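You operate a simulated robot arm through the tools that you are given. There is no shell and no other tool. Be economical: measure what you need, move in short steps, check, and stop when the job is done.

You are at the controls of a simulated two-armed robot. One attempt, no reset.

JOB
Open the long bench drawer, put the white reel from the inside of the long bench drawer on top of the dark yellow-banded bundle, then shut the drawer. Take the blue block and put it on the green sheet. Take the tin jug and leave it on the beige tray. Take the small yellow ladle and leave it on the top of the card bench. Pick up the small blue ladle with one hand, pass it to the other hand and put it on the top of the fibre block. Put the green clamp on the orange sheet. Take the green speck and put it in the white bowl. Fetch the dark green-banded bundle and set it on the shelf under the numbered bench. Open the bag bench drawer, take the green cup on the top of the card bench and put it away in the inside of the bag bench drawer and shut the drawer again. The order is free. Set down upright: white reel, tin jug, green clamp.

Only the result counts: the job must be done as asked and must still hold three seconds after the hand-in. Knocking over, shifting, dropping, spilling or breaking anything else fails it. Flat cloth is picked up by pressing the open fingertips on it (5 to 10 N) and closing them slowly along it; thin cloth reads only 2 to 8 mm in the jaws.

ROBOT AND FRAMES
Two 7-joint arms with two-finger parallel grippers on one trunk, on a base that drives. Base frame: it is fixed to the floor where the robot stands at the start and does not move with it; the origin is under the middle of the robot, x ahead of it, y to its left, z up. Lengths are in m, angles in degrees, forces in N, time in s.
The left shoulder is at the start at [0.076, 0.101, 0.933], the right one opposite. With the tool pointing down near the work surface each hand reaches from about 0.1 to 0.48 m from the robot's upright axis, wherever it stands, measured 20 degrees to its own side. Places, roughly: bag bench drawer [3.1, -0.2, 0.7]; beige tray [-3.75, 0.75, 0.75]; blue block (12x6x4 cm) [-0.5, 1.4, 0.9]; dark green-banded bundle (6x12x5 cm) [3.1, 0, 0.5]; dark yellow-banded bundle (6x12x5 cm) [3, 0.2, 0.5]; green clamp (8x6x8 cm) [-3.1, -3, 0.8]; green cup (8x8x7 cm) [-1.2, -1.1, 0.8]; green sheet (21x15x3 cm) [-2.4, 1.1, 0.8]; green speck (2x2x2 cm) [2.7, 1.1, 0.8]; inside of the bag bench drawer [3.2, -0.2, 0.7]; long bench drawer [0.5, -0.2, 0.7]; orange sheet (21x15x3 cm) [-2.2, 1.2, 0.8]; shelf under the numbered bench (22x72 cm) [1.46, 2.54, 0.32]; small blue ladle (6x5x14 cm) [-3.1, -2.4, 0.8]; small yellow ladle (6x5x14 cm) [-3.2, -2.4, 0.8]; tin jug (14x19x15 cm) [-0.4, 1.4, 0.5]; top of the card bench [-1.8, -1.1, 0.8]; top of the fibre block (34x21 cm) [-4.1, -0.7, 0.76]; white bowl (13x13x6 cm) [1.5, -0.1, 0.9]; white reel (4x4x5 cm) [0.3, -0.2, 0.7]. Payload 2.4 kg a hand.
The TCP of each hand is the grasp point between the finger pads, 0.024 m short of the fingertips. In the tool frame z runs along the fingers and y along their closing line. The gripper opens to 0.068 m. The fingers are 0.017 m wide and 0.01 m thick; the gripper's body (0.04 by 0.07 m) begins 0.041 m behind the TCP.
Orientation is that of the tool frame in the base frame, as a unit quaternion [w, x, y, z]. With the fingers straight down and closing along the base's y, the tool's x points along the base's -x, its y along +y and its z along -z.

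CONTROLS
- The arms move only by the tool arm_command. It takes "left_series", "right_series" or both (then of equal length, played together; a hand with none holds still); each is a list of rows, each a list of 3 entries, a list of its own where there are three numbers: the turn, a rotation vector about the tool's x, y, z in units of 8 degrees (1.0 is 8 degrees), then the shift along the tool's x, y, z in units of 30 mm (1.0 is 30 mm), then the finger opening in m, from 0 to 0.068. In form: [[[ax, ay, az], [x, y, z], jaw], ...]. A call has 1 to 10 rows; each row shifts and turns the commanded pose from where the row before left it, along the tool's axes as they then stand. A call with a number of a shift or a turn outside -1 to 1 is refused whole. Each row takes 0.2 s and may step no farther than 0.05 m and 8.6 degrees from the row before; otherwise, or with a gripper value out of range, the whole call is refused. A pose out of reach is approached as far as the arm can. The call stops where the force on the tool passes 40 N (or 10 N more than at its start, if that is more) or the arm is blocked; 0.2 s more then pass. Each finger travels about 0.072 m/s and halts on what it meets, pressing with about 39 N; the grip force reading is that of the motor and also rises with nothing between the fingers. The clock runs only during rows and for 0.2 s after the last one: add rows that do not move to give the fingers time. The reply holds the time, the measured pose of the TCP, the force on the tool along the base axes, the opening and the grip force, in the units named above and with some noise, with the torque about the TCP (base axes, N m) and any sound that the robot's microphone picked up.
- Cameras (640 x 400 px; columns grow to the right, rows downward): "scene" is now at [0.1507, 0.041, 1.0644]; the picture's right is [0.51, -0.86, -0.00], its down [-0.68, -0.41, -0.61] and it looks along [0.52, 0.31, -0.79] (base axes); focal length 214 px, centre (320, 200). "left" rides on the left gripper at [0.084, -0.011, -0.075] in its tool frame; the picture's right is [0.13, 0.99, 0.00], its down [-0.60, 0.08, -0.79] and it looks along [-0.79, 0.10, 0.61] (tool axes); focal length 251 px, centre (320, 200). "right" rides on the right gripper at [0.084, 0.011, -0.075] in its tool frame; the picture's right is [-0.13, 0.99, 0.00], its down [-0.60, -0.08, -0.79] and it looks along [-0.79, -0.10, 0.61] (tool axes); focal length 251 px, centre (320, 200). There is no depth. A picture from a camera that has moved, and an enlarged one, comes with that camera's place and axes in the base frame and with its lens.
- camera(camera): a new picture of that camera. No time passes.
- move_column(by): slides the trunk up (or, below 0, down) by that many m; the arms and the scene camera ride with it, the base frame stays. It gives what a move gives, with no picture.
- drive_base(legs): drives the robot by 1 to 6 legs, each [ahead, left, turn to the left] in m, m and degrees, along the robot's own axes; the way and the turn of a leg run together, so that a leg with both is an arc; at most 1.5 m and 180 degrees a leg. The arms and the cameras ride along, it lands a little off, and it stops where it bumps. It gives what a move gives.
- head_to(pan, tilt): turns the head with the scene camera to pan (to the left, within 86 degrees either way) and tilt (down, from -29 to 69), counted from straight ahead of the robot. It gives what a move gives.
- enlarge(camera, box): a new picture of the part [left, top, right, bottom] of that camera's present view, enlarged. No time passes.
- close_job(): hands the job in; it is judged then, once.

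Work in short steps. Places have to be worked out from the pictures, the camera data and where the tool is seen: move nearer, look again, correct. Check each grasp and each placing, and mend what went wrong. You have 556 turns and 352 pictures in all, those below and enlarged ones among them. Open the grippers and draw the arms clear of the work before you hand the job in, unless the task says otherwise; then end with one line.

The tools are called after "Emit:" by a JSON object that holds its "method" and its "body". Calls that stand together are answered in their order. arm_command: Moves the arms, as the interface text tells. Its arguments: {"type":"object","properties":{"left_series":{"type":"array","items":{"type":"array"}},"right_series":{"type":"array","items":{"type":"array"}}},"required":[]} The other tools are called the same way: move_column (by) slides the trunk up or down; drive_base (legs) drives the base; head_to (pan, tilt) turns the head that bears the scene camera; camera (camera) takes a picture; enlarge (camera, box) takes an enlarged picture of a part of a camera's view; close_job () hands the job in.

At the start:

```text
time_s: 0.0
left_ee_pos: [0.3528, 0.2823, 0.8848]
left_ee_rot: [0.001, -0.001, 1.0, 0.0]
left_contact_force: [-1.1, -0.5, 0.9]
left_moment: [0.0, -0.02, 0.03]
left_gripper_width: 0.0682
left_gripper_force: 0.0
right_ee_pos: [0.3772, -0.01, 0.8535]
right_ee_rot: [0.0, 0.0, 1.0, 0.0]
right_contact_force: [-1.5, -0.9, 1.0]
right_moment: [-0.02, -0.01, 0.03]
right_gripper_width: 0.0679
right_gripper_force: 0.0
trunk travel left (down, up): [-0.15, 0.7]
robot x, y, heading: [-0.0013, -0.0011, 0.2]
head pan, tilt: [30.9, 52.5]
```

scene: 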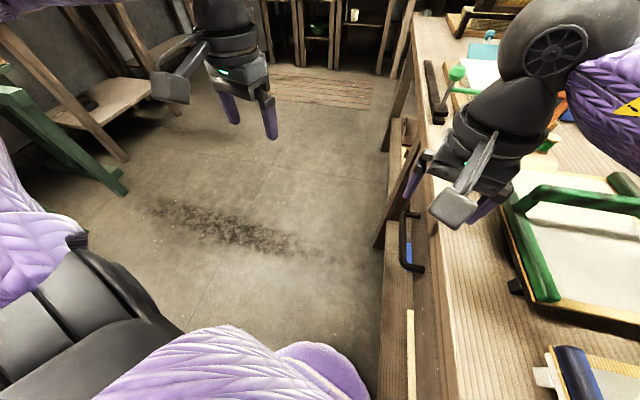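
right: 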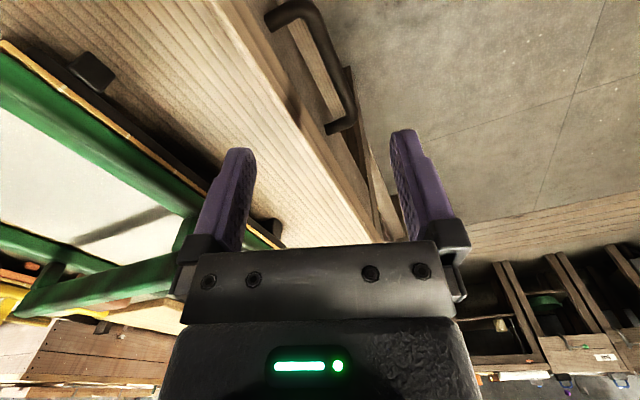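
left: 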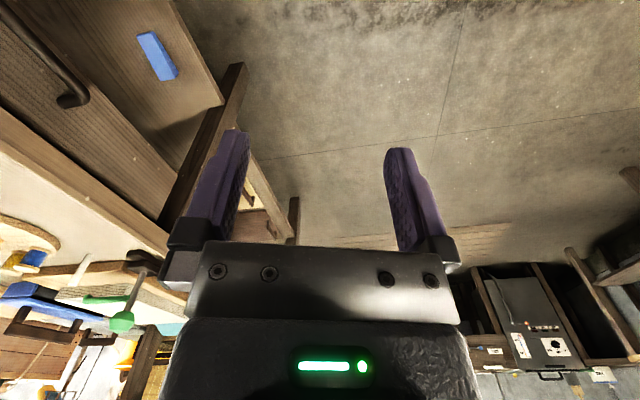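

I start by looking around with the scene camera to understand the room.

Emit:
{"method": "head_to", "body": {"pan": -30, "tilt": 40}}

Emit:
{"method": "camera", "body": {"camera": "scene"}}

Emit:
{"method": "head_to", "body": {"pan": -10, "tilt": 5}}

Emit:
{"method": "camera", "body": {"camera": "scene"}}

Emit:
{"method": "head_to", "body": {"pan": 80, "tilt": 15}}

Emit:
{"method": "camera", "body": {"camera": "scene"}}

```text
time_s: 1.3
left_ee_pos: [0.3525, 0.2818, 0.8852]
left_ee_rot: [0.0, -0.002, 1.0, 0.0]
left_contact_force: [-0.5, -0.6, 0.2]
left_moment: [-0.02, -0.03, 0.02]
left_gripper_width: 0.0681
left_gripper_force: 0.0
right_ee_pos: [0.3759, -0.01, 0.8527]
right_ee_rot: [0.0, 0.0, 1.0, 0.001]
right_contact_force: [0.3, 0.4, 1.1]
right_moment: [-0.03, 0.0, -0.04]
right_gripper_width: 0.068
right_gripper_force: 0.0
trunk travel left (down, up): [-0.15, 0.7]
robot x, y, heading: [0.0004, -0.0017, 0.0]
head pan, tilt: [-30.0, 40.0]
```

```text
348 pictures are left
camera scene: at [0.1603, -0.0397, 1.0818], right [-0.5, -0.87, 0.0], down [-0.56, 0.32, -0.77], along [0.66, -0.38, -0.64], focal length 214 px, centre (320, 200)
```

scene: 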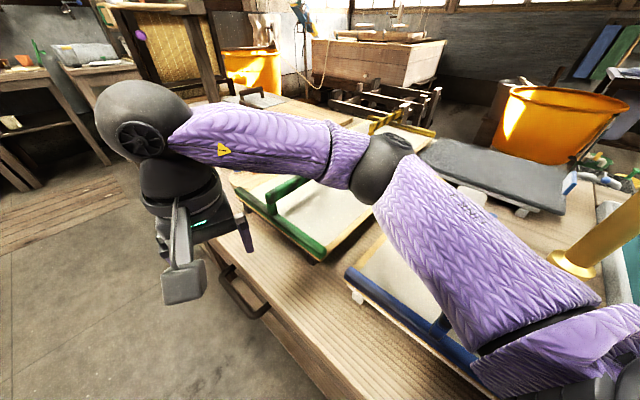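

```text
time_s: 2.3
left_ee_pos: [0.3531, 0.2827, 0.8843]
left_ee_rot: [0.0, -0.001, 1.0, -0.001]
left_contact_force: [0.9, 0.8, -0.2]
left_moment: [0.0, 0.01, 0.02]
left_gripper_width: 0.0681
left_gripper_force: 0.1
right_ee_pos: [0.376, -0.0107, 0.8527]
right_ee_rot: [0.0, 0.0, 1.0, 0.0]
right_contact_force: [0.6, 0.4, 0.3]
right_moment: [-0.01, -0.01, 0.0]
right_gripper_width: 0.068
right_gripper_force: 0.0
trunk travel left (down, up): [-0.15, 0.7]
robot x, y, heading: [0.0009, -0.0008, -0.4]
head pan, tilt: [-10.0, 5.0]
```

```text
347 pictures are left
camera scene: at [0.1771, -0.0133, 1.1375], right [-0.17, -0.98, 0.0], down [-0.09, 0.02, -1.0], along [0.98, -0.17, -0.09], focal length 214 px, centre (320, 200)
```

scene: 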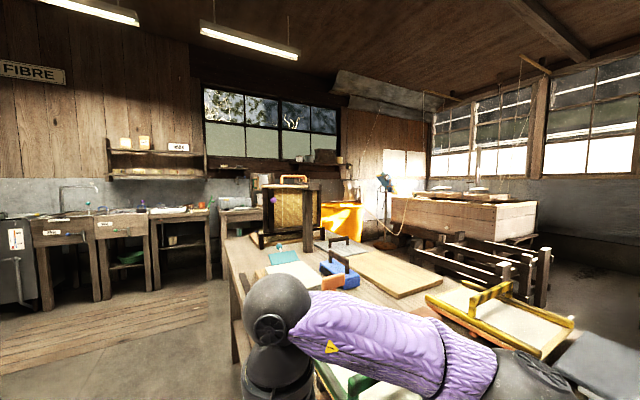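

```text
time_s: 4.0
left_ee_pos: [0.3528, 0.2828, 0.8844]
left_ee_rot: [0.0, -0.001, 1.0, -0.001]
left_contact_force: [0.1, 0.7, 0.1]
left_moment: [0.0, 0.0, -0.02]
left_gripper_width: 0.0681
left_gripper_force: 0.0
right_ee_pos: [0.3764, -0.0104, 0.8526]
right_ee_rot: [0.0, 0.0, 1.0, 0.001]
right_contact_force: [-0.4, -0.6, 0.8]
right_moment: [0.0, 0.02, 0.01]
right_gripper_width: 0.0679
right_gripper_force: 0.0
trunk travel left (down, up): [-0.15, 0.7]
robot x, y, heading: [-0.0008, -0.0024, -0.3]
head pan, tilt: [80.0, 15.0]
```

```text
346 pictures are left
camera scene: at [0.1029, 0.0947, 1.1214], right [0.98, -0.17, 0.0], down [-0.05, -0.25, -0.97], along [0.17, 0.95, -0.26], focal length 214 px, centre (320, 200)
```

scene: 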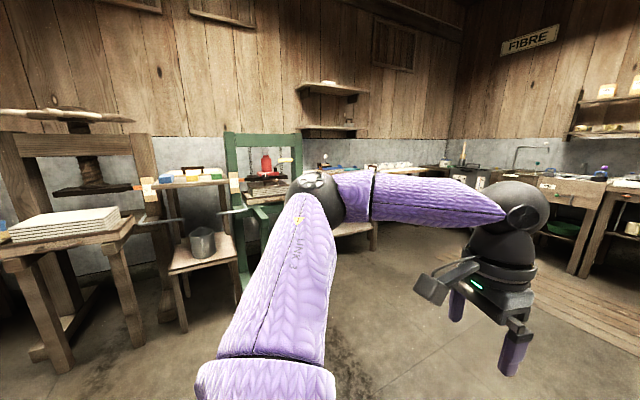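

The bench lies ahead-right, with the drawer handle near (0.4, 0). I raise the trunk for clearance and back away to see the drawer front.

Emit:
{"method": "move_column", "body": {"by": 0.25}}

Emit:
{"method": "drive_base", "body": {"legs": [[0, 0.5, 0], [0.2, 0, -90]]}}

Emit:
{"method": "head_to", "body": {"pan": 0, "tilt": 50}}

Emit:
{"method": "camera", "body": {"camera": "scene"}}

```text
time_s: 6.5
left_ee_pos: [0.351, 0.2824, 1.1356]
left_ee_rot: [0.0, -0.001, 1.0, 0.0]
left_contact_force: [0.6, 1.0, 0.6]
left_moment: [-0.01, -0.01, -0.03]
left_gripper_width: 0.0682
left_gripper_force: 0.1
right_ee_pos: [0.3765, -0.0106, 1.1021]
right_ee_rot: [0.0, 0.0, 1.0, -0.001]
right_contact_force: [0.4, 0.0, 0.7]
right_moment: [0.0, 0.01, 0.01]
right_gripper_width: 0.068
right_gripper_force: 0.0
trunk travel left (down, up): [-0.4, 0.45]
robot x, y, heading: [0.0007, -0.001, -0.0]
head pan, tilt: [80.0, 15.0]
```

```text
time_s: 13.4
left_ee_pos: [0.3997, 0.0156, 1.1362]
left_ee_rot: [-0.001, 0.713, 0.701, 0.001]
left_contact_force: [-1.1, -0.2, -0.9]
left_moment: [0.04, -0.01, 0.0]
left_gripper_width: 0.0681
left_gripper_force: 0.0
right_ee_pos: [0.1078, -0.002, 1.1035]
right_ee_rot: [0.0, 0.714, 0.7, 0.0]
right_contact_force: [0.5, 0.7, 0.2]
right_moment: [-0.03, 0.01, -0.01]
right_gripper_width: 0.0681
right_gripper_force: 0.0
trunk travel left (down, up): [-0.4, 0.45]
robot x, y, heading: [0.1209, 0.3725, -91.3]
head pan, tilt: [80.0, 15.0]
cut short: leg 2
```

```text
time_s: 14.9
left_ee_pos: [0.4005, 0.0149, 1.1345]
left_ee_rot: [0.0, 0.713, 0.701, 0.0]
left_contact_force: [0.3, 0.4, 0.4]
left_moment: [0.01, -0.01, 0.03]
left_gripper_width: 0.0678
left_gripper_force: 0.0
right_ee_pos: [0.1071, -0.0023, 1.1028]
right_ee_rot: [0.0, 0.714, 0.701, 0.0]
right_contact_force: [0.0, 0.5, 0.4]
right_moment: [-0.05, -0.02, 0.0]
right_gripper_width: 0.068
right_gripper_force: 0.2
trunk travel left (down, up): [-0.4, 0.45]
robot x, y, heading: [0.1235, 0.37, -91.1]
head pan, tilt: [0.0, 50.0]
```

```text
345 pictures are left
camera scene: at [0.1225, 0.267, 1.3214], right [-1.0, 0.02, 0.0], down [0.01, 0.77, -0.64], along [-0.01, -0.64, -0.77], focal length 214 px, centre (320, 200)
```

scene: 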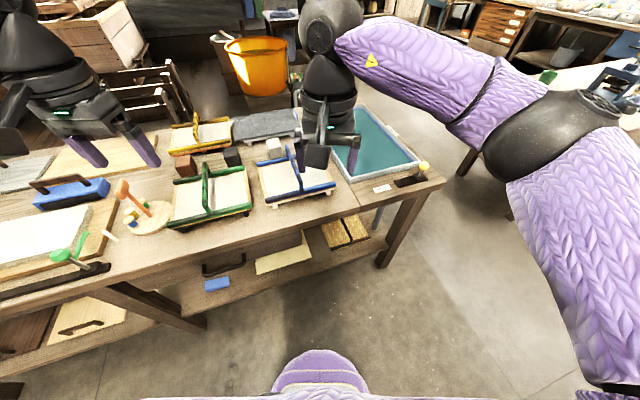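

The bench is rotated about 18.5° from the base axes, with the dark drawer handle near (0.40, 0.01). I turn to face the bench squarely and look again.

Emit:
{"method": "drive_base", "body": {"legs": [[-0.05, 0, 19.6]]}}

Emit:
{"method": "head_to", "body": {"pan": 10, "tilt": 55}}

Emit:
{"method": "camera", "body": {"camera": "scene"}}

Emit:
{"method": "camera", "body": {"camera": "left"}}

```text
time_s: 16.4
left_ee_pos: [0.4978, 0.1772, 1.1348]
left_ee_rot: [0.001, 0.584, 0.812, 0.0]
left_contact_force: [0.5, 0.1, 0.3]
left_moment: [0.02, -0.03, 0.0]
left_gripper_width: 0.0681
left_gripper_force: 0.1
right_ee_pos: [0.2272, 0.0614, 1.1023]
right_ee_rot: [0.0, 0.585, 0.811, 0.0]
right_contact_force: [-0.1, -0.1, 0.1]
right_moment: [0.0, 0.02, 0.02]
right_gripper_width: 0.0682
right_gripper_force: 0.0
trunk travel left (down, up): [-0.4, 0.45]
robot x, y, heading: [0.1194, 0.4227, -71.5]
head pan, tilt: [0.0, 50.0]
```

```text
time_s: 17.1
left_ee_pos: [0.4975, 0.177, 1.1338]
left_ee_rot: [0.0, 0.583, 0.812, 0.0]
left_contact_force: [0.3, 0.2, -1.0]
left_moment: [0.01, 0.04, -0.02]
left_gripper_width: 0.0682
left_gripper_force: 0.1
right_ee_pos: [0.2271, 0.0612, 1.1021]
right_ee_rot: [0.0, 0.584, 0.812, -0.001]
right_contact_force: [0.3, 0.2, -0.1]
right_moment: [0.01, -0.01, -0.02]
right_gripper_width: 0.068
right_gripper_force: 0.1
trunk travel left (down, up): [-0.4, 0.45]
robot x, y, heading: [0.1169, 0.4228, -71.4]
head pan, tilt: [10.0, 55.0]
```

```text
344 pictures are left
camera scene: at [0.1616, 0.3311, 1.3149], right [-0.88, -0.48, 0.0], down [-0.39, 0.72, -0.57], along [0.27, -0.5, -0.82], focal length 214 px, centre (320, 200)
```

scene: 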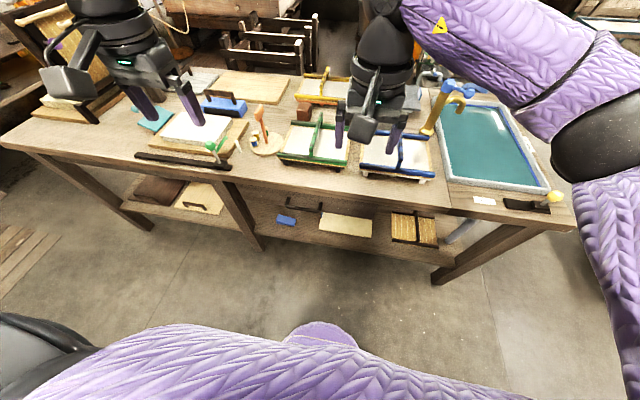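

```text
343 pictures are left
camera left: at [0.4601, 0.2549, 1.2098], right [0.9, 0.44, 0.0], down [0.27, -0.55, 0.79], along [0.35, -0.71, -0.61], focal length 251 px, centre (320, 200)
```

left: 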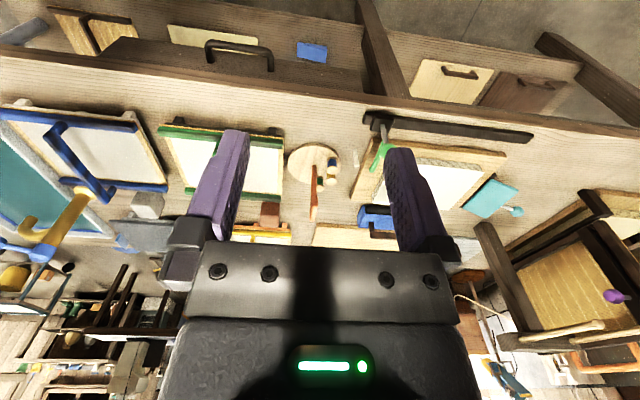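

I zoom in on the drawer front.

Emit:
{"method": "enlarge", "body": {"camera": "scene", "box": [220, 150, 460, 290]}}

Emit:
{"method": "enlarge", "body": {"camera": "left", "box": [40, 0, 400, 140]}}

```text
2.67 times, centred on (340, 220) of scene
camera zoom: at [0.1616, 0.3311, 1.3149], right [-0.88, -0.48, 0.0], down [-0.39, 0.72, -0.57], along [0.27, -0.5, -0.82], focal length 572 px, centre (267, 147)
```

zoom: 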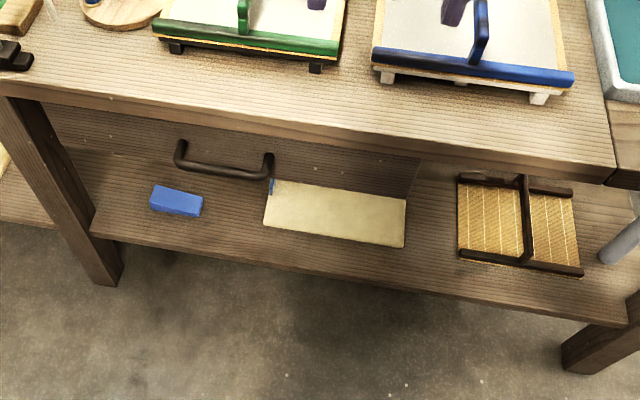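

```text
1.78 times, centred on (220, 70) of left
camera zoom: at [0.4601, 0.2549, 1.2098], right [0.9, 0.44, 0.0], down [0.27, -0.55, 0.79], along [0.35, -0.71, -0.61], focal length 447 px, centre (498, 431)
```

zoom: 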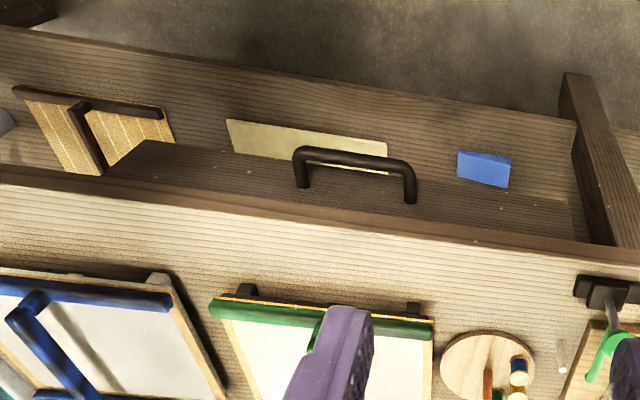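

Triangulating gives the handle bar at about (0.408, -0.004, 0.659), roughly under the bench lip. I'll lower the trunk, pitch the left hand 40° forward, and hook both fingertips behind the bar.

Emit:
{"method": "move_column", "body": {"by": -0.35}}

Emit:
{"method": "arm_command", "body": {"left_series": [[[0, -1, 0], [0, 0, 0], 0.068], [[0, -1, 0], [0, 0, 0], 0.068], [[0, -1, 0], [0, 0, 0], 0.068], [[0, -1, 0], [0, 0, 0], 0.068], [[0, -1, 0], [0, 0, 0], 0.068]]}}

```text
time_s: 20.5
left_ee_pos: [0.4964, 0.1771, 0.7836]
left_ee_rot: [0.0, 0.584, 0.812, 0.0]
left_contact_force: [-0.3, 0.6, -0.1]
left_moment: [0.0, 0.01, -0.04]
left_gripper_width: 0.068
left_gripper_force: 0.1
right_ee_pos: [0.2265, 0.0624, 0.7538]
right_ee_rot: [0.0, 0.583, 0.812, 0.0]
right_contact_force: [-0.4, 0.1, 0.7]
right_moment: [-0.01, 0.0, 0.0]
right_gripper_width: 0.0681
right_gripper_force: 0.1
trunk travel left (down, up): [-0.05, 0.8]
robot x, y, heading: [0.1148, 0.4261, -71.8]
head pan, tilt: [10.0, 55.0]
```

```text
time_s: 21.7
left_ee_pos: [0.4965, 0.1781, 0.7857]
left_ee_rot: [0.279, 0.547, 0.763, -0.2]
left_contact_force: [0.3, -0.3, -0.2]
left_moment: [-0.02, 0.01, -0.03]
left_gripper_width: 0.0684
left_gripper_force: 0.0
right_ee_pos: [0.2265, 0.0615, 0.7526]
right_ee_rot: [0.001, 0.585, 0.811, 0.0]
right_contact_force: [-0.6, 0.0, -0.1]
right_moment: [-0.02, 0.04, -0.01]
right_gripper_width: 0.068
right_gripper_force: 0.0
trunk travel left (down, up): [-0.05, 0.8]
robot x, y, heading: [0.1171, 0.4213, -71.6]
head pan, tilt: [10.0, 55.0]
```

Pose is as planned. I move the hand above and outside the bar.

Emit:
{"method": "arm_command", "body": {"left_series": [[[0, 0, 0], [-0.364, -0.946, 0.593], 0.068], [[0, 0, 0], [-0.364, -0.946, 0.593], 0.068], [[0, 0, 0], [-0.364, -0.946, 0.593], 0.068], [[0, 0, 0], [-0.364, -0.946, 0.593], 0.068], [[0, 0, 0], [-0.364, -0.946, 0.593], 0.068]]}}

Emit:
{"method": "camera", "body": {"camera": "scene"}}

Emit:
{"method": "camera", "body": {"camera": "left"}}

```text
time_s: 22.9
left_ee_pos: [0.3942, 0.0379, 0.7519]
left_ee_rot: [0.278, 0.548, 0.763, -0.2]
left_contact_force: [0.4, 0.3, -0.3]
left_moment: [-0.03, 0.0, -0.01]
left_gripper_width: 0.0682
left_gripper_force: 0.0
right_ee_pos: [0.2259, 0.0619, 0.7535]
right_ee_rot: [-0.001, 0.584, 0.811, 0.0]
right_contact_force: [0.4, 0.9, 1.0]
right_moment: [-0.02, -0.02, -0.02]
right_gripper_width: 0.068
right_gripper_force: 0.1
trunk travel left (down, up): [-0.05, 0.8]
robot x, y, heading: [0.1131, 0.4211, -71.5]
head pan, tilt: [10.0, 55.0]
```

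```text
340 pictures are left
camera scene: at [0.1897, 0.2473, 0.9575], right [-0.88, -0.48, 0.0], down [-0.39, 0.72, -0.57], along [0.27, -0.5, -0.82], focal length 214 px, centre (320, 200)
```

scene: 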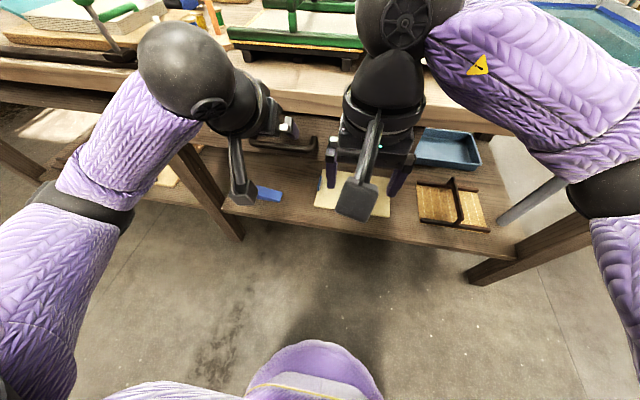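

```text
339 pictures are left
camera left: at [0.3481, 0.1426, 0.7558], right [0.91, 0.41, -0.08], down [0.06, 0.07, 1.0], along [0.41, -0.91, 0.04], focal length 251 px, centre (320, 200)
```

left: 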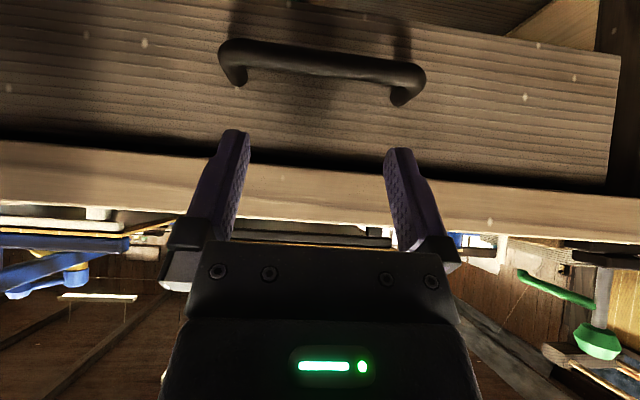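

I enlarge both views to refine the bar's height and depth.

Emit:
{"method": "enlarge", "body": {"camera": "scene", "box": [200, 90, 440, 230]}}

Emit:
{"method": "enlarge", "body": {"camera": "left", "box": [180, 0, 460, 180]}}

```text
2.67 times, centred on (320, 160) of scene
camera zoom: at [0.1897, 0.2473, 0.9575], right [-0.88, -0.48, 0.0], down [-0.39, 0.72, -0.57], along [0.27, -0.5, -0.82], focal length 572 px, centre (320, 307)
```

zoom: 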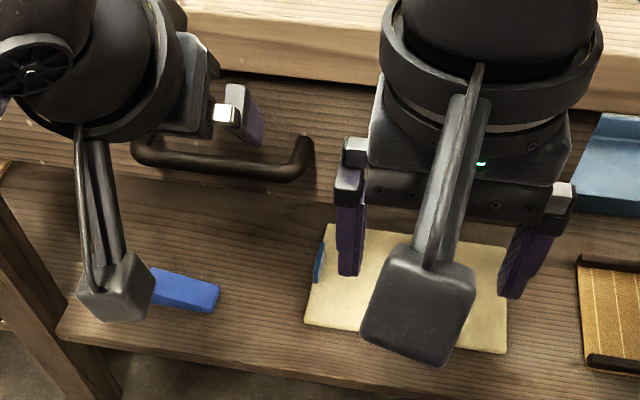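

```text
2.22 times, centred on (320, 90) of left
camera zoom: at [0.3481, 0.1426, 0.7558], right [0.91, 0.41, -0.08], down [0.06, 0.07, 1.0], along [0.41, -0.91, 0.04], focal length 559 px, centre (320, 444)
```

zoom: 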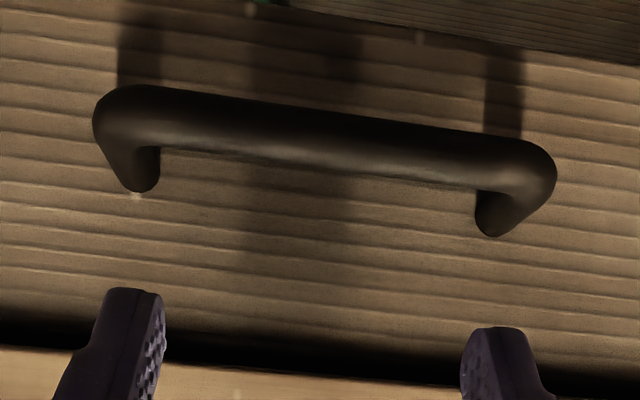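

Refined bar position: (0.408, -0.0035, 0.670). I slide the fingertips in behind the bar along the finger direction.

Emit:
{"method": "arm_command", "body": {"left_series": [[[0, 0, 0], [-0.25, 0, 0.2], 0.068], [[0, 0, 0], [0, 0, 0.9], 0.068], [[0, 0, 0], [0, 0, 0.9], 0.068], [[0, 0, 0], [0, 0, 0.8], 0.068]]}}

Emit:
{"method": "camera", "body": {"camera": "left"}}

```text
time_s: 23.9
left_ee_pos: [0.4113, -0.0141, 0.6967]
left_ee_rot: [0.278, 0.55, 0.761, -0.202]
left_contact_force: [-4.1, 13.0, 6.9]
left_moment: [-0.03, 0.25, -0.48]
left_gripper_width: 0.0676
left_gripper_force: 0.0
right_ee_pos: [0.227, 0.0638, 0.754]
right_ee_rot: [0.0, 0.584, 0.812, 0.0]
right_contact_force: [0.6, 0.3, -0.7]
right_moment: [-0.01, 0.01, 0.01]
right_gripper_width: 0.0679
right_gripper_force: 0.2
trunk travel left (down, up): [-0.05, 0.8]
robot x, y, heading: [0.1174, 0.423, -71.1]
head pan, tilt: [10.0, 55.0]
stopped in row 4 (left hand): the force on the tool passed its limit at 45 N (the readings are from after the stop); the commanded pose is now the measured one
```

```text
336 pictures are left
camera left: at [0.3656, 0.0906, 0.7006], right [0.91, 0.4, -0.08], down [0.06, 0.07, 1.0], along [0.41, -0.91, 0.04], focal length 251 px, centre (320, 200)
```

left: 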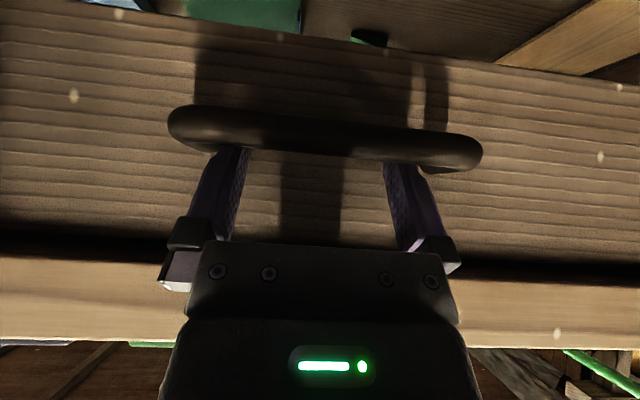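

The tips are behind the bar, touching the drawer face lightly. I ease them a little lower and snug against the bar.

Emit:
{"method": "arm_command", "body": {"left_series": [[[0, 0, 0], [0.16, 0, 0.16], 0.068], [[0, 0, 0], [0.16, 0, 0.16], 0.068]]}}

```text
time_s: 24.5
left_ee_pos: [0.4122, -0.014, 0.69]
left_ee_rot: [0.286, 0.55, 0.757, -0.207]
left_contact_force: [-4.1, 17.1, 21.7]
left_moment: [0.47, -0.69, -1.59]
left_gripper_width: 0.0672
left_gripper_force: 0.2
right_ee_pos: [0.2257, 0.0633, 0.7544]
right_ee_rot: [0.001, 0.585, 0.811, 0.0]
right_contact_force: [0.4, 0.5, -0.5]
right_moment: [0.0, -0.01, 0.03]
right_gripper_width: 0.0681
right_gripper_force: 0.0
trunk travel left (down, up): [-0.05, 0.8]
robot x, y, heading: [0.1187, 0.4217, -71.4]
head pan, tilt: [10.0, 55.0]
stopped in row 2 (left hand): the force on the tool passed its limit at 48 N (the readings are from after the stop); the commanded pose is now the measured one
```

I now try pulling straight back to see whether the hook holds.

Emit:
{"method": "arm_command", "body": {"left_series": [[[0, 0, 0], [0.25, 0, -0.21], 0.068], [[0, 0, 0], [0.25, 0, -0.21], 0.068], [[0, 0, 0], [0.4, 0, -0.33], 0.068], [[0, 0, 0], [0.4, 0, -0.33], 0.068]]}}

Emit:
{"method": "camera", "body": {"camera": "left"}}

```text
time_s: 25.2
left_ee_pos: [0.4041, 0.0061, 0.6905]
left_ee_rot: [0.288, 0.549, 0.756, -0.208]
left_contact_force: [2.7, 0.4, 17.7]
left_moment: [0.62, -1.01, -1.49]
left_gripper_width: 0.0671
left_gripper_force: 0.0
right_ee_pos: [0.2267, 0.0626, 0.7513]
right_ee_rot: [0.0, 0.584, 0.812, 0.0]
right_contact_force: [0.4, -0.8, -0.4]
right_moment: [0.0, 0.02, 0.0]
right_gripper_width: 0.0681
right_gripper_force: 0.1
trunk travel left (down, up): [-0.05, 0.8]
robot x, y, heading: [0.1169, 0.42, -71.2]
head pan, tilt: [10.0, 55.0]
stopped in row 3 (left hand): the force on the tool passed its limit at 41 N (the readings are from after the stop); the commanded pose is now the measured one
```

```text
335 pictures are left
camera left: at [0.3596, 0.1118, 0.691], right [0.91, 0.4, -0.09], down [0.05, 0.09, 0.99], along [0.4, -0.91, 0.07], focal length 251 px, centre (320, 200)
```

left: 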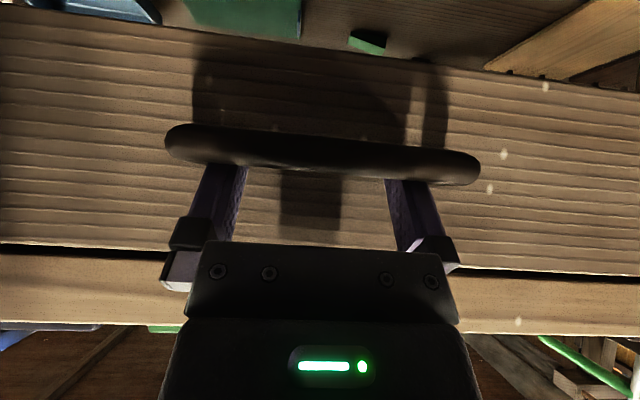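

The bar followed the hand, so the drawer is moving. I relieve the downward press slightly and continue pulling slowly.

Emit:
{"method": "arm_command", "body": {"left_series": [[[0, 0, 0], [-0.08, 0, -0.1], 0.068], [[0, 0, 0], [0.2, 0, -0.17], 0.068], [[0, 0, 0], [0.2, 0, -0.17], 0.068], [[0, 0, 0], [0.2, 0, -0.17], 0.068], [[0, 0, 0], [0.2, 0, -0.17], 0.068], [[0, 0, 0], [0.2, 0, -0.17], 0.068], [[0, 0, 0], [0.2, 0, -0.17], 0.068], [[0, 0, 0], [0.2, 0, -0.17], 0.068]]}}

```text
time_s: 27.1
left_ee_pos: [0.388, 0.0592, 0.6922]
left_ee_rot: [0.286, 0.549, 0.758, -0.206]
left_contact_force: [0.5, 0.2, 0.2]
left_moment: [0.01, 0.0, 0.03]
left_gripper_width: 0.0681
left_gripper_force: 0.1
right_ee_pos: [0.2262, 0.0612, 0.752]
right_ee_rot: [0.0, 0.584, 0.812, 0.001]
right_contact_force: [-1.0, -0.3, 0.1]
right_moment: [-0.01, 0.01, 0.01]
right_gripper_width: 0.0679
right_gripper_force: 0.1
trunk travel left (down, up): [-0.05, 0.8]
robot x, y, heading: [0.1189, 0.4214, -71.5]
head pan, tilt: [10.0, 55.0]
```

Emit:
{"method": "camera", "body": {"camera": "left"}}

```text
334 pictures are left
camera left: at [0.3427, 0.1645, 0.6929], right [0.91, 0.4, -0.09], down [0.05, 0.09, 0.99], along [0.41, -0.91, 0.06], focal length 251 px, centre (320, 200)
```

left: 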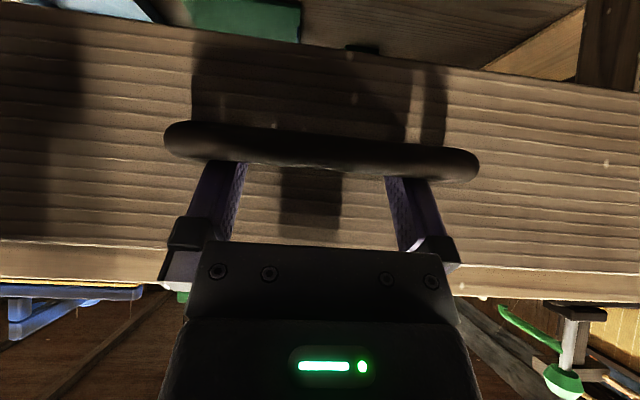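

The drawer is coming along. I continue the pull another 14 cm.

Emit:
{"method": "arm_command", "body": {"left_series": [[[0, 0, 0], [0.33, 0, -0.3], 0.068], [[0, 0, 0], [0.33, 0, -0.3], 0.068], [[0, 0, 0], [0.33, 0, -0.3], 0.068], [[0, 0, 0], [0.33, 0, -0.3], 0.068], [[0, 0, 0], [0.33, 0, -0.3], 0.068], [[0, 0, 0], [0.33, 0, -0.3], 0.068], [[0, 0, 0], [0.33, 0, -0.3], 0.068], [[0, 0, 0], [0.33, 0, -0.3], 0.068], [[0, 0, 0], [0.33, 0, -0.3], 0.068], [[0, 0, 0], [0.33, 0, -0.3], 0.068]]}}

Emit:
{"method": "camera", "body": {"camera": "scene"}}

```text
time_s: 29.2
left_ee_pos: [0.3767, 0.0857, 0.6914]
left_ee_rot: [0.285, 0.549, 0.758, -0.206]
left_contact_force: [2.2, -0.1, 2.9]
left_moment: [-0.01, 0.1, 0.03]
left_gripper_width: 0.0661
left_gripper_force: 0.1
left hand out of reach, approached as far as the arm can: row 3, 4, 5, 6, 7, 8, 9, 10
right_ee_pos: [0.2268, 0.0622, 0.7535]
right_ee_rot: [0.0, 0.584, 0.812, 0.0]
right_contact_force: [-0.2, 0.5, -0.6]
right_moment: [0.05, 0.01, 0.0]
right_gripper_width: 0.0678
right_gripper_force: 0.2
trunk travel left (down, up): [-0.05, 0.8]
robot x, y, heading: [0.1166, 0.4189, -71.5]
head pan, tilt: [10.0, 55.0]
```

```text
333 pictures are left
camera scene: at [0.19, 0.2473, 0.9575], right [-0.88, -0.48, 0.0], down [-0.39, 0.72, -0.57], along [0.27, -0.5, -0.82], focal length 214 px, centre (320, 200)
```

scene: 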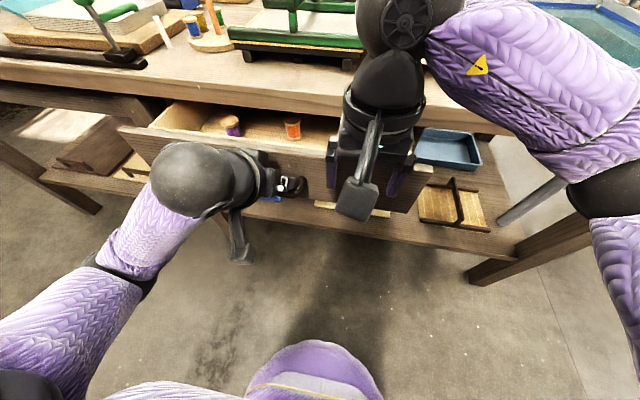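

The arm can't fold nearer, so I use the base: drive back 0.12 m with the hook engaged.

Emit:
{"method": "drive_base", "body": {"legs": [[-0.12, 0, 0]]}}

Emit:
{"method": "camera", "body": {"camera": "scene"}}

```text
time_s: 30.5
left_ee_pos: [0.3377, 0.1989, 0.6924]
left_ee_rot: [0.285, 0.549, 0.758, -0.206]
left_contact_force: [4.2, 2.3, 2.7]
left_moment: [0.0, 0.1, 0.02]
left_gripper_width: 0.064
left_gripper_force: 0.1
right_ee_pos: [0.1905, 0.1744, 0.7516]
right_ee_rot: [0.0, 0.584, 0.812, 0.0]
right_contact_force: [0.7, -0.2, 0.4]
right_moment: [0.0, 0.02, -0.01]
right_gripper_width: 0.0679
right_gripper_force: 0.1
trunk travel left (down, up): [-0.05, 0.8]
robot x, y, heading: [0.0804, 0.5368, -71.4]
head pan, tilt: [10.0, 55.0]
```

```text
332 pictures are left
camera scene: at [0.152, 0.3611, 0.9575], right [-0.88, -0.48, 0.0], down [-0.39, 0.72, -0.57], along [0.27, -0.5, -0.82], focal length 214 px, centre (320, 200)
```

scene: 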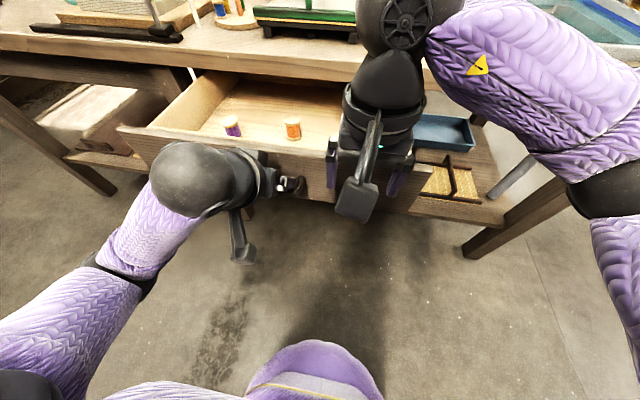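

The drawer is open about 21 cm with two reels seen (purple, orange). I unhook the left hand by sliding out along the finger axis and raising it.

Emit:
{"method": "arm_command", "body": {"left_series": [[[0, 0, 0], [-0.2, 0, 0], 0.066], [[0, 0, 0], [-0.1, 0, -0.5], 0.066], [[0, 0, 0], [0, 0, -0.8], 0.066]]}}

```text
time_s: 31.3
left_ee_pos: [0.3363, 0.2001, 0.7286]
left_ee_rot: [0.284, 0.549, 0.759, -0.205]
left_contact_force: [0.6, 0.1, 0.0]
left_moment: [-0.02, -0.01, 0.02]
left_gripper_width: 0.066
left_gripper_force: 0.1
left hand out of reach, approached as far as the arm can: row 2, 3
right_ee_pos: [0.19, 0.1743, 0.7521]
right_ee_rot: [-0.001, 0.585, 0.811, 0.001]
right_contact_force: [-0.1, -0.3, 0.1]
right_moment: [-0.01, 0.02, 0.0]
right_gripper_width: 0.0678
right_gripper_force: 0.0
trunk travel left (down, up): [-0.05, 0.8]
robot x, y, heading: [0.0808, 0.5346, -71.4]
head pan, tilt: [10.0, 55.0]
```

Free of the bar. I raise the hand, restore its vertical orientation, and lift the trunk to look into the drawer.

Emit:
{"method": "arm_command", "body": {"left_series": [[[0, 0, 0], [-0.643, 0, -0.766], 0.066], [[0, 0, 0], [-0.643, 0, -0.766], 0.066], [[0, 0, 0], [-0.643, 0, -0.766], 0.066], [[0, 1, 0], [0, 0, 0], 0.066], [[0, 1, 0], [0, 0, 0], 0.066], [[0, 1, 0], [0, 0, 0], 0.066], [[0, 1, 0], [0, 0, 0], 0.066], [[0, 1, 0], [0, 0, 0], 0.066], [[0, 0.2, 0], [0, 1, 0], 0.066], [[0, 0, 0], [0, 1, 0], 0.066]]}}

Emit:
{"method": "move_column", "body": {"by": 0.25}}

Emit:
{"method": "head_to", "body": {"pan": 5, "tilt": 62}}

Emit:
{"method": "camera", "body": {"camera": "scene"}}

```text
time_s: 33.5
left_ee_pos: [0.3934, 0.2204, 0.8187]
left_ee_rot: [-0.004, 0.587, 0.81, 0.003]
left_contact_force: [0.0, 0.5, -0.1]
left_moment: [0.0, -0.03, 0.01]
left_gripper_width: 0.0661
left_gripper_force: 0.1
right_ee_pos: [0.1883, 0.1754, 0.7513]
right_ee_rot: [-0.001, 0.584, 0.812, 0.001]
right_contact_force: [-0.2, 0.0, -0.8]
right_moment: [0.02, -0.01, 0.02]
right_gripper_width: 0.0679
right_gripper_force: 0.1
trunk travel left (down, up): [-0.05, 0.8]
robot x, y, heading: [0.0776, 0.5341, -71.3]
head pan, tilt: [10.0, 55.0]
```

```text
time_s: 36.1
left_ee_pos: [0.393, 0.2207, 1.0684]
left_ee_rot: [-0.003, 0.587, 0.81, 0.002]
left_contact_force: [0.3, 0.1, -0.8]
left_moment: [0.02, 0.0, 0.01]
left_gripper_width: 0.0664
left_gripper_force: 0.0
right_ee_pos: [0.1887, 0.1749, 1.0022]
right_ee_rot: [-0.002, 0.585, 0.811, 0.0]
right_contact_force: [-0.1, 0.5, 0.4]
right_moment: [0.01, 0.02, 0.02]
right_gripper_width: 0.0681
right_gripper_force: 0.1
trunk travel left (down, up): [-0.3, 0.55]
robot x, y, heading: [0.0806, 0.537, -71.5]
head pan, tilt: [10.0, 55.0]
```

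```text
time_s: 36.8
left_ee_pos: [0.3938, 0.2206, 1.0682]
left_ee_rot: [-0.003, 0.586, 0.81, 0.002]
left_contact_force: [-0.4, -0.7, -0.4]
left_moment: [-0.02, -0.01, 0.02]
left_gripper_width: 0.066
left_gripper_force: 0.0
right_ee_pos: [0.1892, 0.1755, 1.0026]
right_ee_rot: [-0.001, 0.584, 0.812, 0.001]
right_contact_force: [-1.4, 0.1, 0.8]
right_moment: [0.02, -0.01, -0.02]
right_gripper_width: 0.0682
right_gripper_force: 0.0
trunk travel left (down, up): [-0.3, 0.55]
robot x, y, heading: [0.0795, 0.5378, -71.4]
head pan, tilt: [5.0, 62.0]
```

```text
331 pictures are left
camera scene: at [0.1204, 0.4329, 1.2056], right [-0.92, -0.4, 0.0], down [-0.35, 0.81, -0.47], along [0.19, -0.43, -0.88], focal length 214 px, centre (320, 200)
```

scene: 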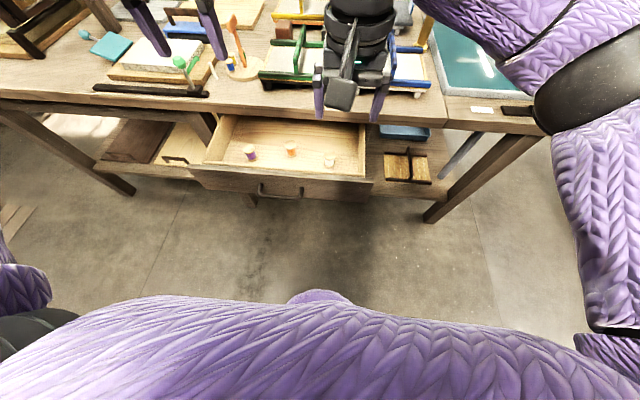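

The white reel is the rightmost one, near (0.258, 0.042). I drive a bit forward and left so the right hand can reach it comfortably, then look again.

Emit:
{"method": "drive_base", "body": {"legs": [[0.08, 0.08, 0]]}}

Emit:
{"method": "enlarge", "body": {"camera": "scene", "box": [220, 110, 460, 260]}}

Emit:
{"method": "camera", "body": {"camera": "right"}}

```text
time_s: 38.0
left_ee_pos: [0.4948, 0.1702, 1.0679]
left_ee_rot: [-0.002, 0.586, 0.81, 0.002]
left_contact_force: [0.8, -0.5, 0.6]
left_moment: [0.0, 0.0, 0.02]
left_gripper_width: 0.066
left_gripper_force: 0.2
right_ee_pos: [0.2896, 0.1251, 1.0026]
right_ee_rot: [0.0, 0.584, 0.812, 0.0]
right_contact_force: [0.0, 0.1, -0.6]
right_moment: [-0.01, 0.0, 0.0]
right_gripper_width: 0.0683
right_gripper_force: 0.1
trunk travel left (down, up): [-0.3, 0.55]
robot x, y, heading: [0.1747, 0.4854, -71.8]
head pan, tilt: [5.0, 62.0]
```

```text
2.67 times, centred on (340, 185) of scene
camera zoom: at [0.2216, 0.3826, 1.2056], right [-0.92, -0.4, 0.0], down [-0.35, 0.81, -0.47], along [0.19, -0.43, -0.88], focal length 572 px, centre (267, 240)
```

zoom: 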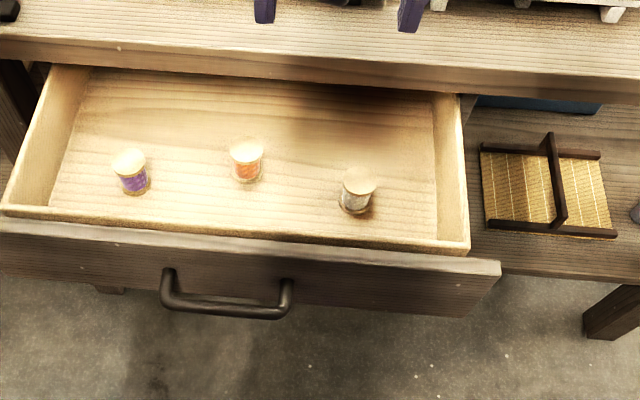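

```text
329 pictures are left
camera right: at [0.2752, 0.2085, 1.0774], right [0.98, 0.19, 0.0], down [0.12, -0.6, 0.79], along [0.15, -0.78, -0.61], focal length 251 px, centre (320, 200)
```

right: 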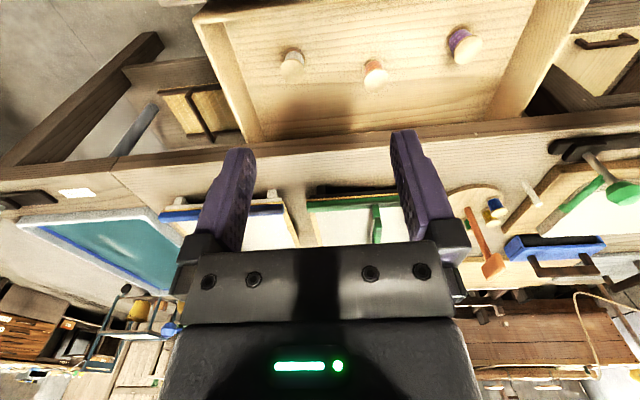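

I judge the reel around (0.268, 0.02, 0.66). I bring the open right hand over it at z 0.82 for a closer look.

Emit:
{"method": "arm_command", "body": {"right_series": [[[0, 0, 0], [-0.5, -0.311, 1.0], 0.068], [[0, 0, 0], [-0.5, -0.311, 1.0], 0.068], [[0, 0, 0], [-0.5, -0.311, 1.0], 0.068], [[0, 0, 0], [-0.5, -0.311, 1.0], 0.068], [[0, 0, 0], [-0.5, -0.311, 1.0], 0.068], [[0, 0, 0], [-0.5, -0.311, 1.0], 0.068]]}}

Emit:
{"method": "camera", "body": {"camera": "right"}}

Emit:
{"method": "enlarge", "body": {"camera": "scene", "box": [220, 110, 460, 260]}}

```text
time_s: 39.4
left_ee_pos: [0.4939, 0.1703, 1.0685]
left_ee_rot: [-0.002, 0.586, 0.81, 0.002]
left_contact_force: [-0.3, -0.3, 0.9]
left_moment: [-0.03, -0.01, 0.02]
left_gripper_width: 0.0662
left_gripper_force: 0.0
right_ee_pos: [0.2654, 0.0219, 0.8219]
right_ee_rot: [0.0, 0.583, 0.812, 0.001]
right_contact_force: [-0.2, 0.4, 0.8]
right_moment: [0.0, 0.0, 0.03]
right_gripper_width: 0.0678
right_gripper_force: 0.1
trunk travel left (down, up): [-0.3, 0.55]
robot x, y, heading: [0.1784, 0.4877, -71.5]
head pan, tilt: [5.0, 62.0]
```

```text
328 pictures are left
camera right: at [0.2502, 0.1045, 0.8965], right [0.98, 0.19, 0.0], down [0.12, -0.6, 0.79], along [0.15, -0.78, -0.61], focal length 251 px, centre (320, 200)
```

right: 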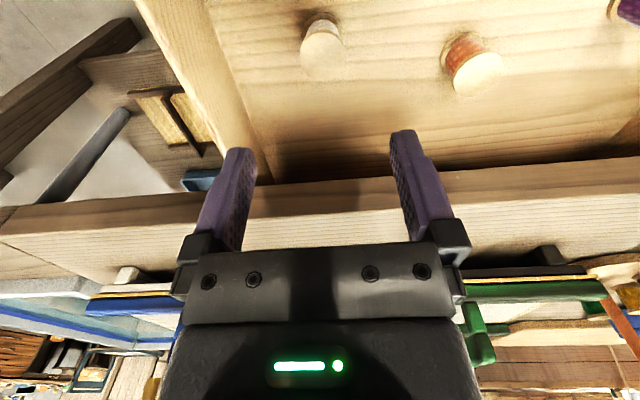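

```text
2.67 times, centred on (340, 185) of scene
camera zoom: at [0.2213, 0.3827, 1.2056], right [-0.92, -0.4, 0.0], down [-0.35, 0.81, -0.47], along [0.19, -0.43, -0.88], focal length 572 px, centre (267, 240)
```

zoom: 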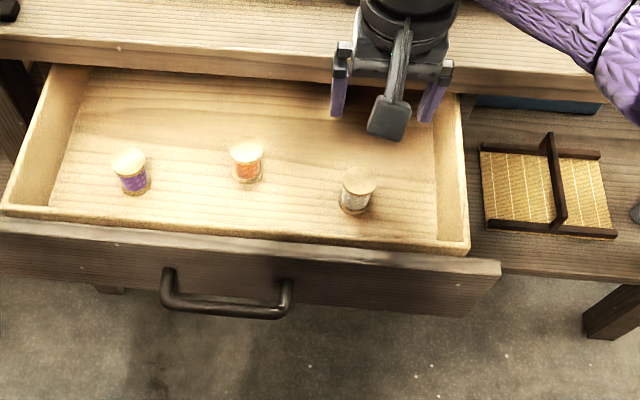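

Both rays agree on the reel at (0.270, 0.016, 0.66). I descend to z 0.682, which keeps the wrist camera above the drawer front, and then close.

Emit:
{"method": "arm_command", "body": {"right_series": [[[0, 0, 0], [-0.233, 0.08, 0.9], 0.068], [[0, 0, 0], [0, 0, 0.95], 0.068], [[0, 0, 0], [0, 0, 0.95], 0.068], [[0, 0, 0], [0, 0, 0.95], 0.068], [[0, 0, 0], [0, 0, 0.9], 0.068]]}}

Emit:
{"method": "enlarge", "body": {"camera": "scene", "box": [280, 110, 440, 230]}}

Emit:
{"method": "camera", "body": {"camera": "right"}}

```text
time_s: 40.6
left_ee_pos: [0.4945, 0.1707, 1.0687]
left_ee_rot: [-0.002, 0.586, 0.81, 0.002]
left_contact_force: [0.9, 0.1, 0.5]
left_moment: [0.01, -0.03, -0.03]
left_gripper_width: 0.0658
left_gripper_force: 0.0
right_ee_pos: [0.2574, 0.0364, 0.7139]
right_ee_rot: [0.0, 0.584, 0.812, 0.001]
right_contact_force: [0.1, 0.4, 0.1]
right_moment: [0.01, -0.01, 0.03]
right_gripper_width: 0.0678
right_gripper_force: 0.0
right hand out of reach, approached as far as the arm can: row 3, 4, 5
trunk travel left (down, up): [-0.3, 0.55]
robot x, y, heading: [0.18, 0.4849, -71.5]
head pan, tilt: [5.0, 62.0]
```

```text
3.33 times, centred on (360, 170) of scene
camera zoom: at [0.2213, 0.3827, 1.2056], right [-0.92, -0.4, 0.0], down [-0.35, 0.81, -0.47], along [0.19, -0.43, -0.88], focal length 715 px, centre (187, 300)
```

zoom: 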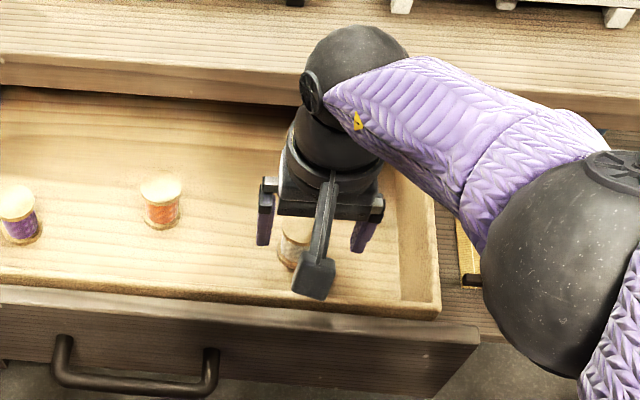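

```text
325 pictures are left
camera right: at [0.2419, 0.1199, 0.7884], right [0.98, 0.19, 0.0], down [0.12, -0.6, 0.79], along [0.15, -0.78, -0.61], focal length 251 px, centre (320, 200)
```

right: 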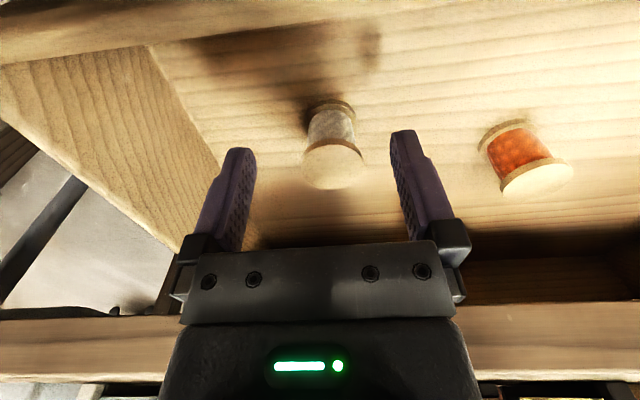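

The arm ran out of downward reach, so I'll raise the hand again, then descend with the trunk instead.

Emit:
{"method": "arm_command", "body": {"right_series": [[[0, 0, 0], [0, 0, -0.9], 0.068], [[0, 0, 0], [0, 0, -0.95], 0.068], [[0, 0, 0], [0, 0, -0.95], 0.068], [[0, 0, 0], [0, 0, -0.95], 0.068]]}}

```text
time_s: 41.6
left_ee_pos: [0.4941, 0.1701, 1.0687]
left_ee_rot: [-0.004, 0.586, 0.81, 0.002]
left_contact_force: [-0.1, -0.6, 0.4]
left_moment: [0.04, -0.01, 0.0]
left_gripper_width: 0.0661
left_gripper_force: 0.1
right_ee_pos: [0.2572, 0.036, 0.8277]
right_ee_rot: [-0.001, 0.584, 0.812, 0.001]
right_contact_force: [0.3, -0.1, -1.2]
right_moment: [-0.02, -0.01, 0.02]
right_gripper_width: 0.0678
right_gripper_force: 0.0
trunk travel left (down, up): [-0.3, 0.55]
robot x, y, heading: [0.1831, 0.4869, -71.5]
head pan, tilt: [5.0, 62.0]
```

I shift over the reel and lower the trunk 0.145 m.

Emit:
{"method": "arm_command", "body": {"right_series": [[[0, 0, 0], [-0.4, 0.1, 0], 0.068], [[0, 0, 0], [-0.36, 0.09, 0], 0.068]]}}

Emit:
{"method": "move_column", "body": {"by": -0.145}}

Emit:
{"method": "camera", "body": {"camera": "right"}}

```text
time_s: 42.2
left_ee_pos: [0.4929, 0.17, 1.0686]
left_ee_rot: [-0.003, 0.587, 0.81, 0.002]
left_contact_force: [1.1, -0.3, 0.9]
left_moment: [-0.02, -0.02, -0.01]
left_gripper_width: 0.0659
left_gripper_force: 0.0
right_ee_pos: [0.2687, 0.0172, 0.827]
right_ee_rot: [0.0, 0.584, 0.812, 0.0]
right_contact_force: [0.7, 0.4, 0.5]
right_moment: [-0.02, -0.02, 0.01]
right_gripper_width: 0.0679
right_gripper_force: 0.0
trunk travel left (down, up): [-0.3, 0.55]
robot x, y, heading: [0.1764, 0.4846, -71.5]
head pan, tilt: [5.0, 62.0]
```

```text
time_s: 43.9
left_ee_pos: [0.4934, 0.1705, 0.9241]
left_ee_rot: [-0.003, 0.587, 0.81, 0.003]
left_contact_force: [0.0, -0.4, -0.1]
left_moment: [0.01, -0.01, 0.01]
left_gripper_width: 0.0662
left_gripper_force: 0.0
right_ee_pos: [0.2703, 0.0177, 0.683]
right_ee_rot: [0.0, 0.584, 0.812, 0.0]
right_contact_force: [-0.6, -0.1, -0.3]
right_moment: [-0.03, 0.01, 0.03]
right_gripper_width: 0.0679
right_gripper_force: 0.0
trunk travel left (down, up): [-0.155, 0.694]
robot x, y, heading: [0.1771, 0.4894, -71.3]
head pan, tilt: [5.0, 62.0]
```

```text
324 pictures are left
camera right: at [0.2543, 0.0998, 0.7566], right [0.98, 0.19, 0.0], down [0.12, -0.6, 0.79], along [0.15, -0.78, -0.61], focal length 251 px, centre (320, 200)
```

right: 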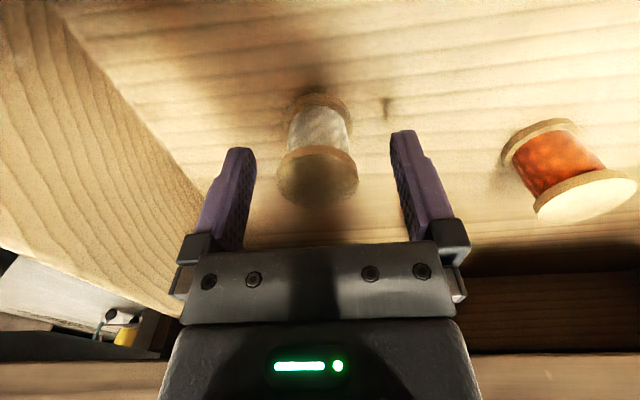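

The reel sits between the fingers. I nudge 5 mm back, 8 mm down and close.

Emit:
{"method": "arm_command", "body": {"right_series": [[[0, 0, 0], [0.17, -0.05, 0.27], 0.068], [[0, 0, 0], [0, 0, 0], 0.05], [[0, 0, 0], [0, 0, 0], 0.03], [[0, 0, 0], [0, 0, 0], 0.02], [[0, 0, 0], [0, 0, 0], 0.02], [[0, 0, 0], [0, 0, 0], 0.02]]}}

Emit:
{"method": "camera", "body": {"camera": "right"}}

```text
time_s: 45.3
left_ee_pos: [0.4954, 0.1722, 0.9235]
left_ee_rot: [-0.003, 0.586, 0.81, 0.002]
left_contact_force: [0.1, -0.2, 0.0]
left_moment: [-0.01, 0.05, 0.03]
left_gripper_width: 0.0658
left_gripper_force: 0.0
right_ee_pos: [0.2665, 0.0214, 0.672]
right_ee_rot: [-0.001, 0.584, 0.812, 0.001]
right_contact_force: [-0.2, 0.0, 0.1]
right_moment: [0.04, 0.03, 0.01]
right_gripper_width: 0.0365
right_gripper_force: 39.1
trunk travel left (down, up): [-0.155, 0.694]
robot x, y, heading: [0.1797, 0.4863, -71.5]
head pan, tilt: [5.0, 62.0]
```

```text
323 pictures are left
camera right: at [0.2511, 0.1043, 0.7483], right [0.98, 0.19, 0.0], down [0.12, -0.6, 0.79], along [0.15, -0.78, -0.61], focal length 251 px, centre (320, 200)
```

right: 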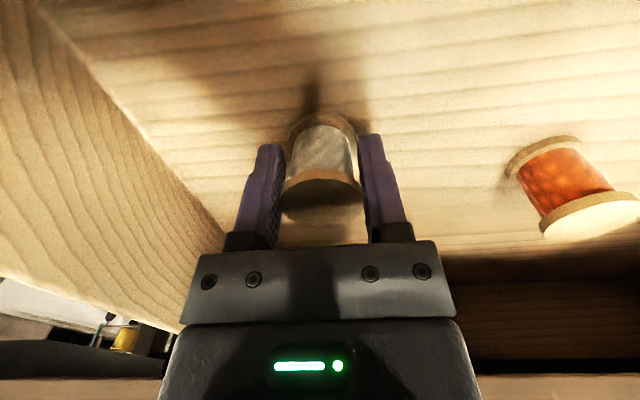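

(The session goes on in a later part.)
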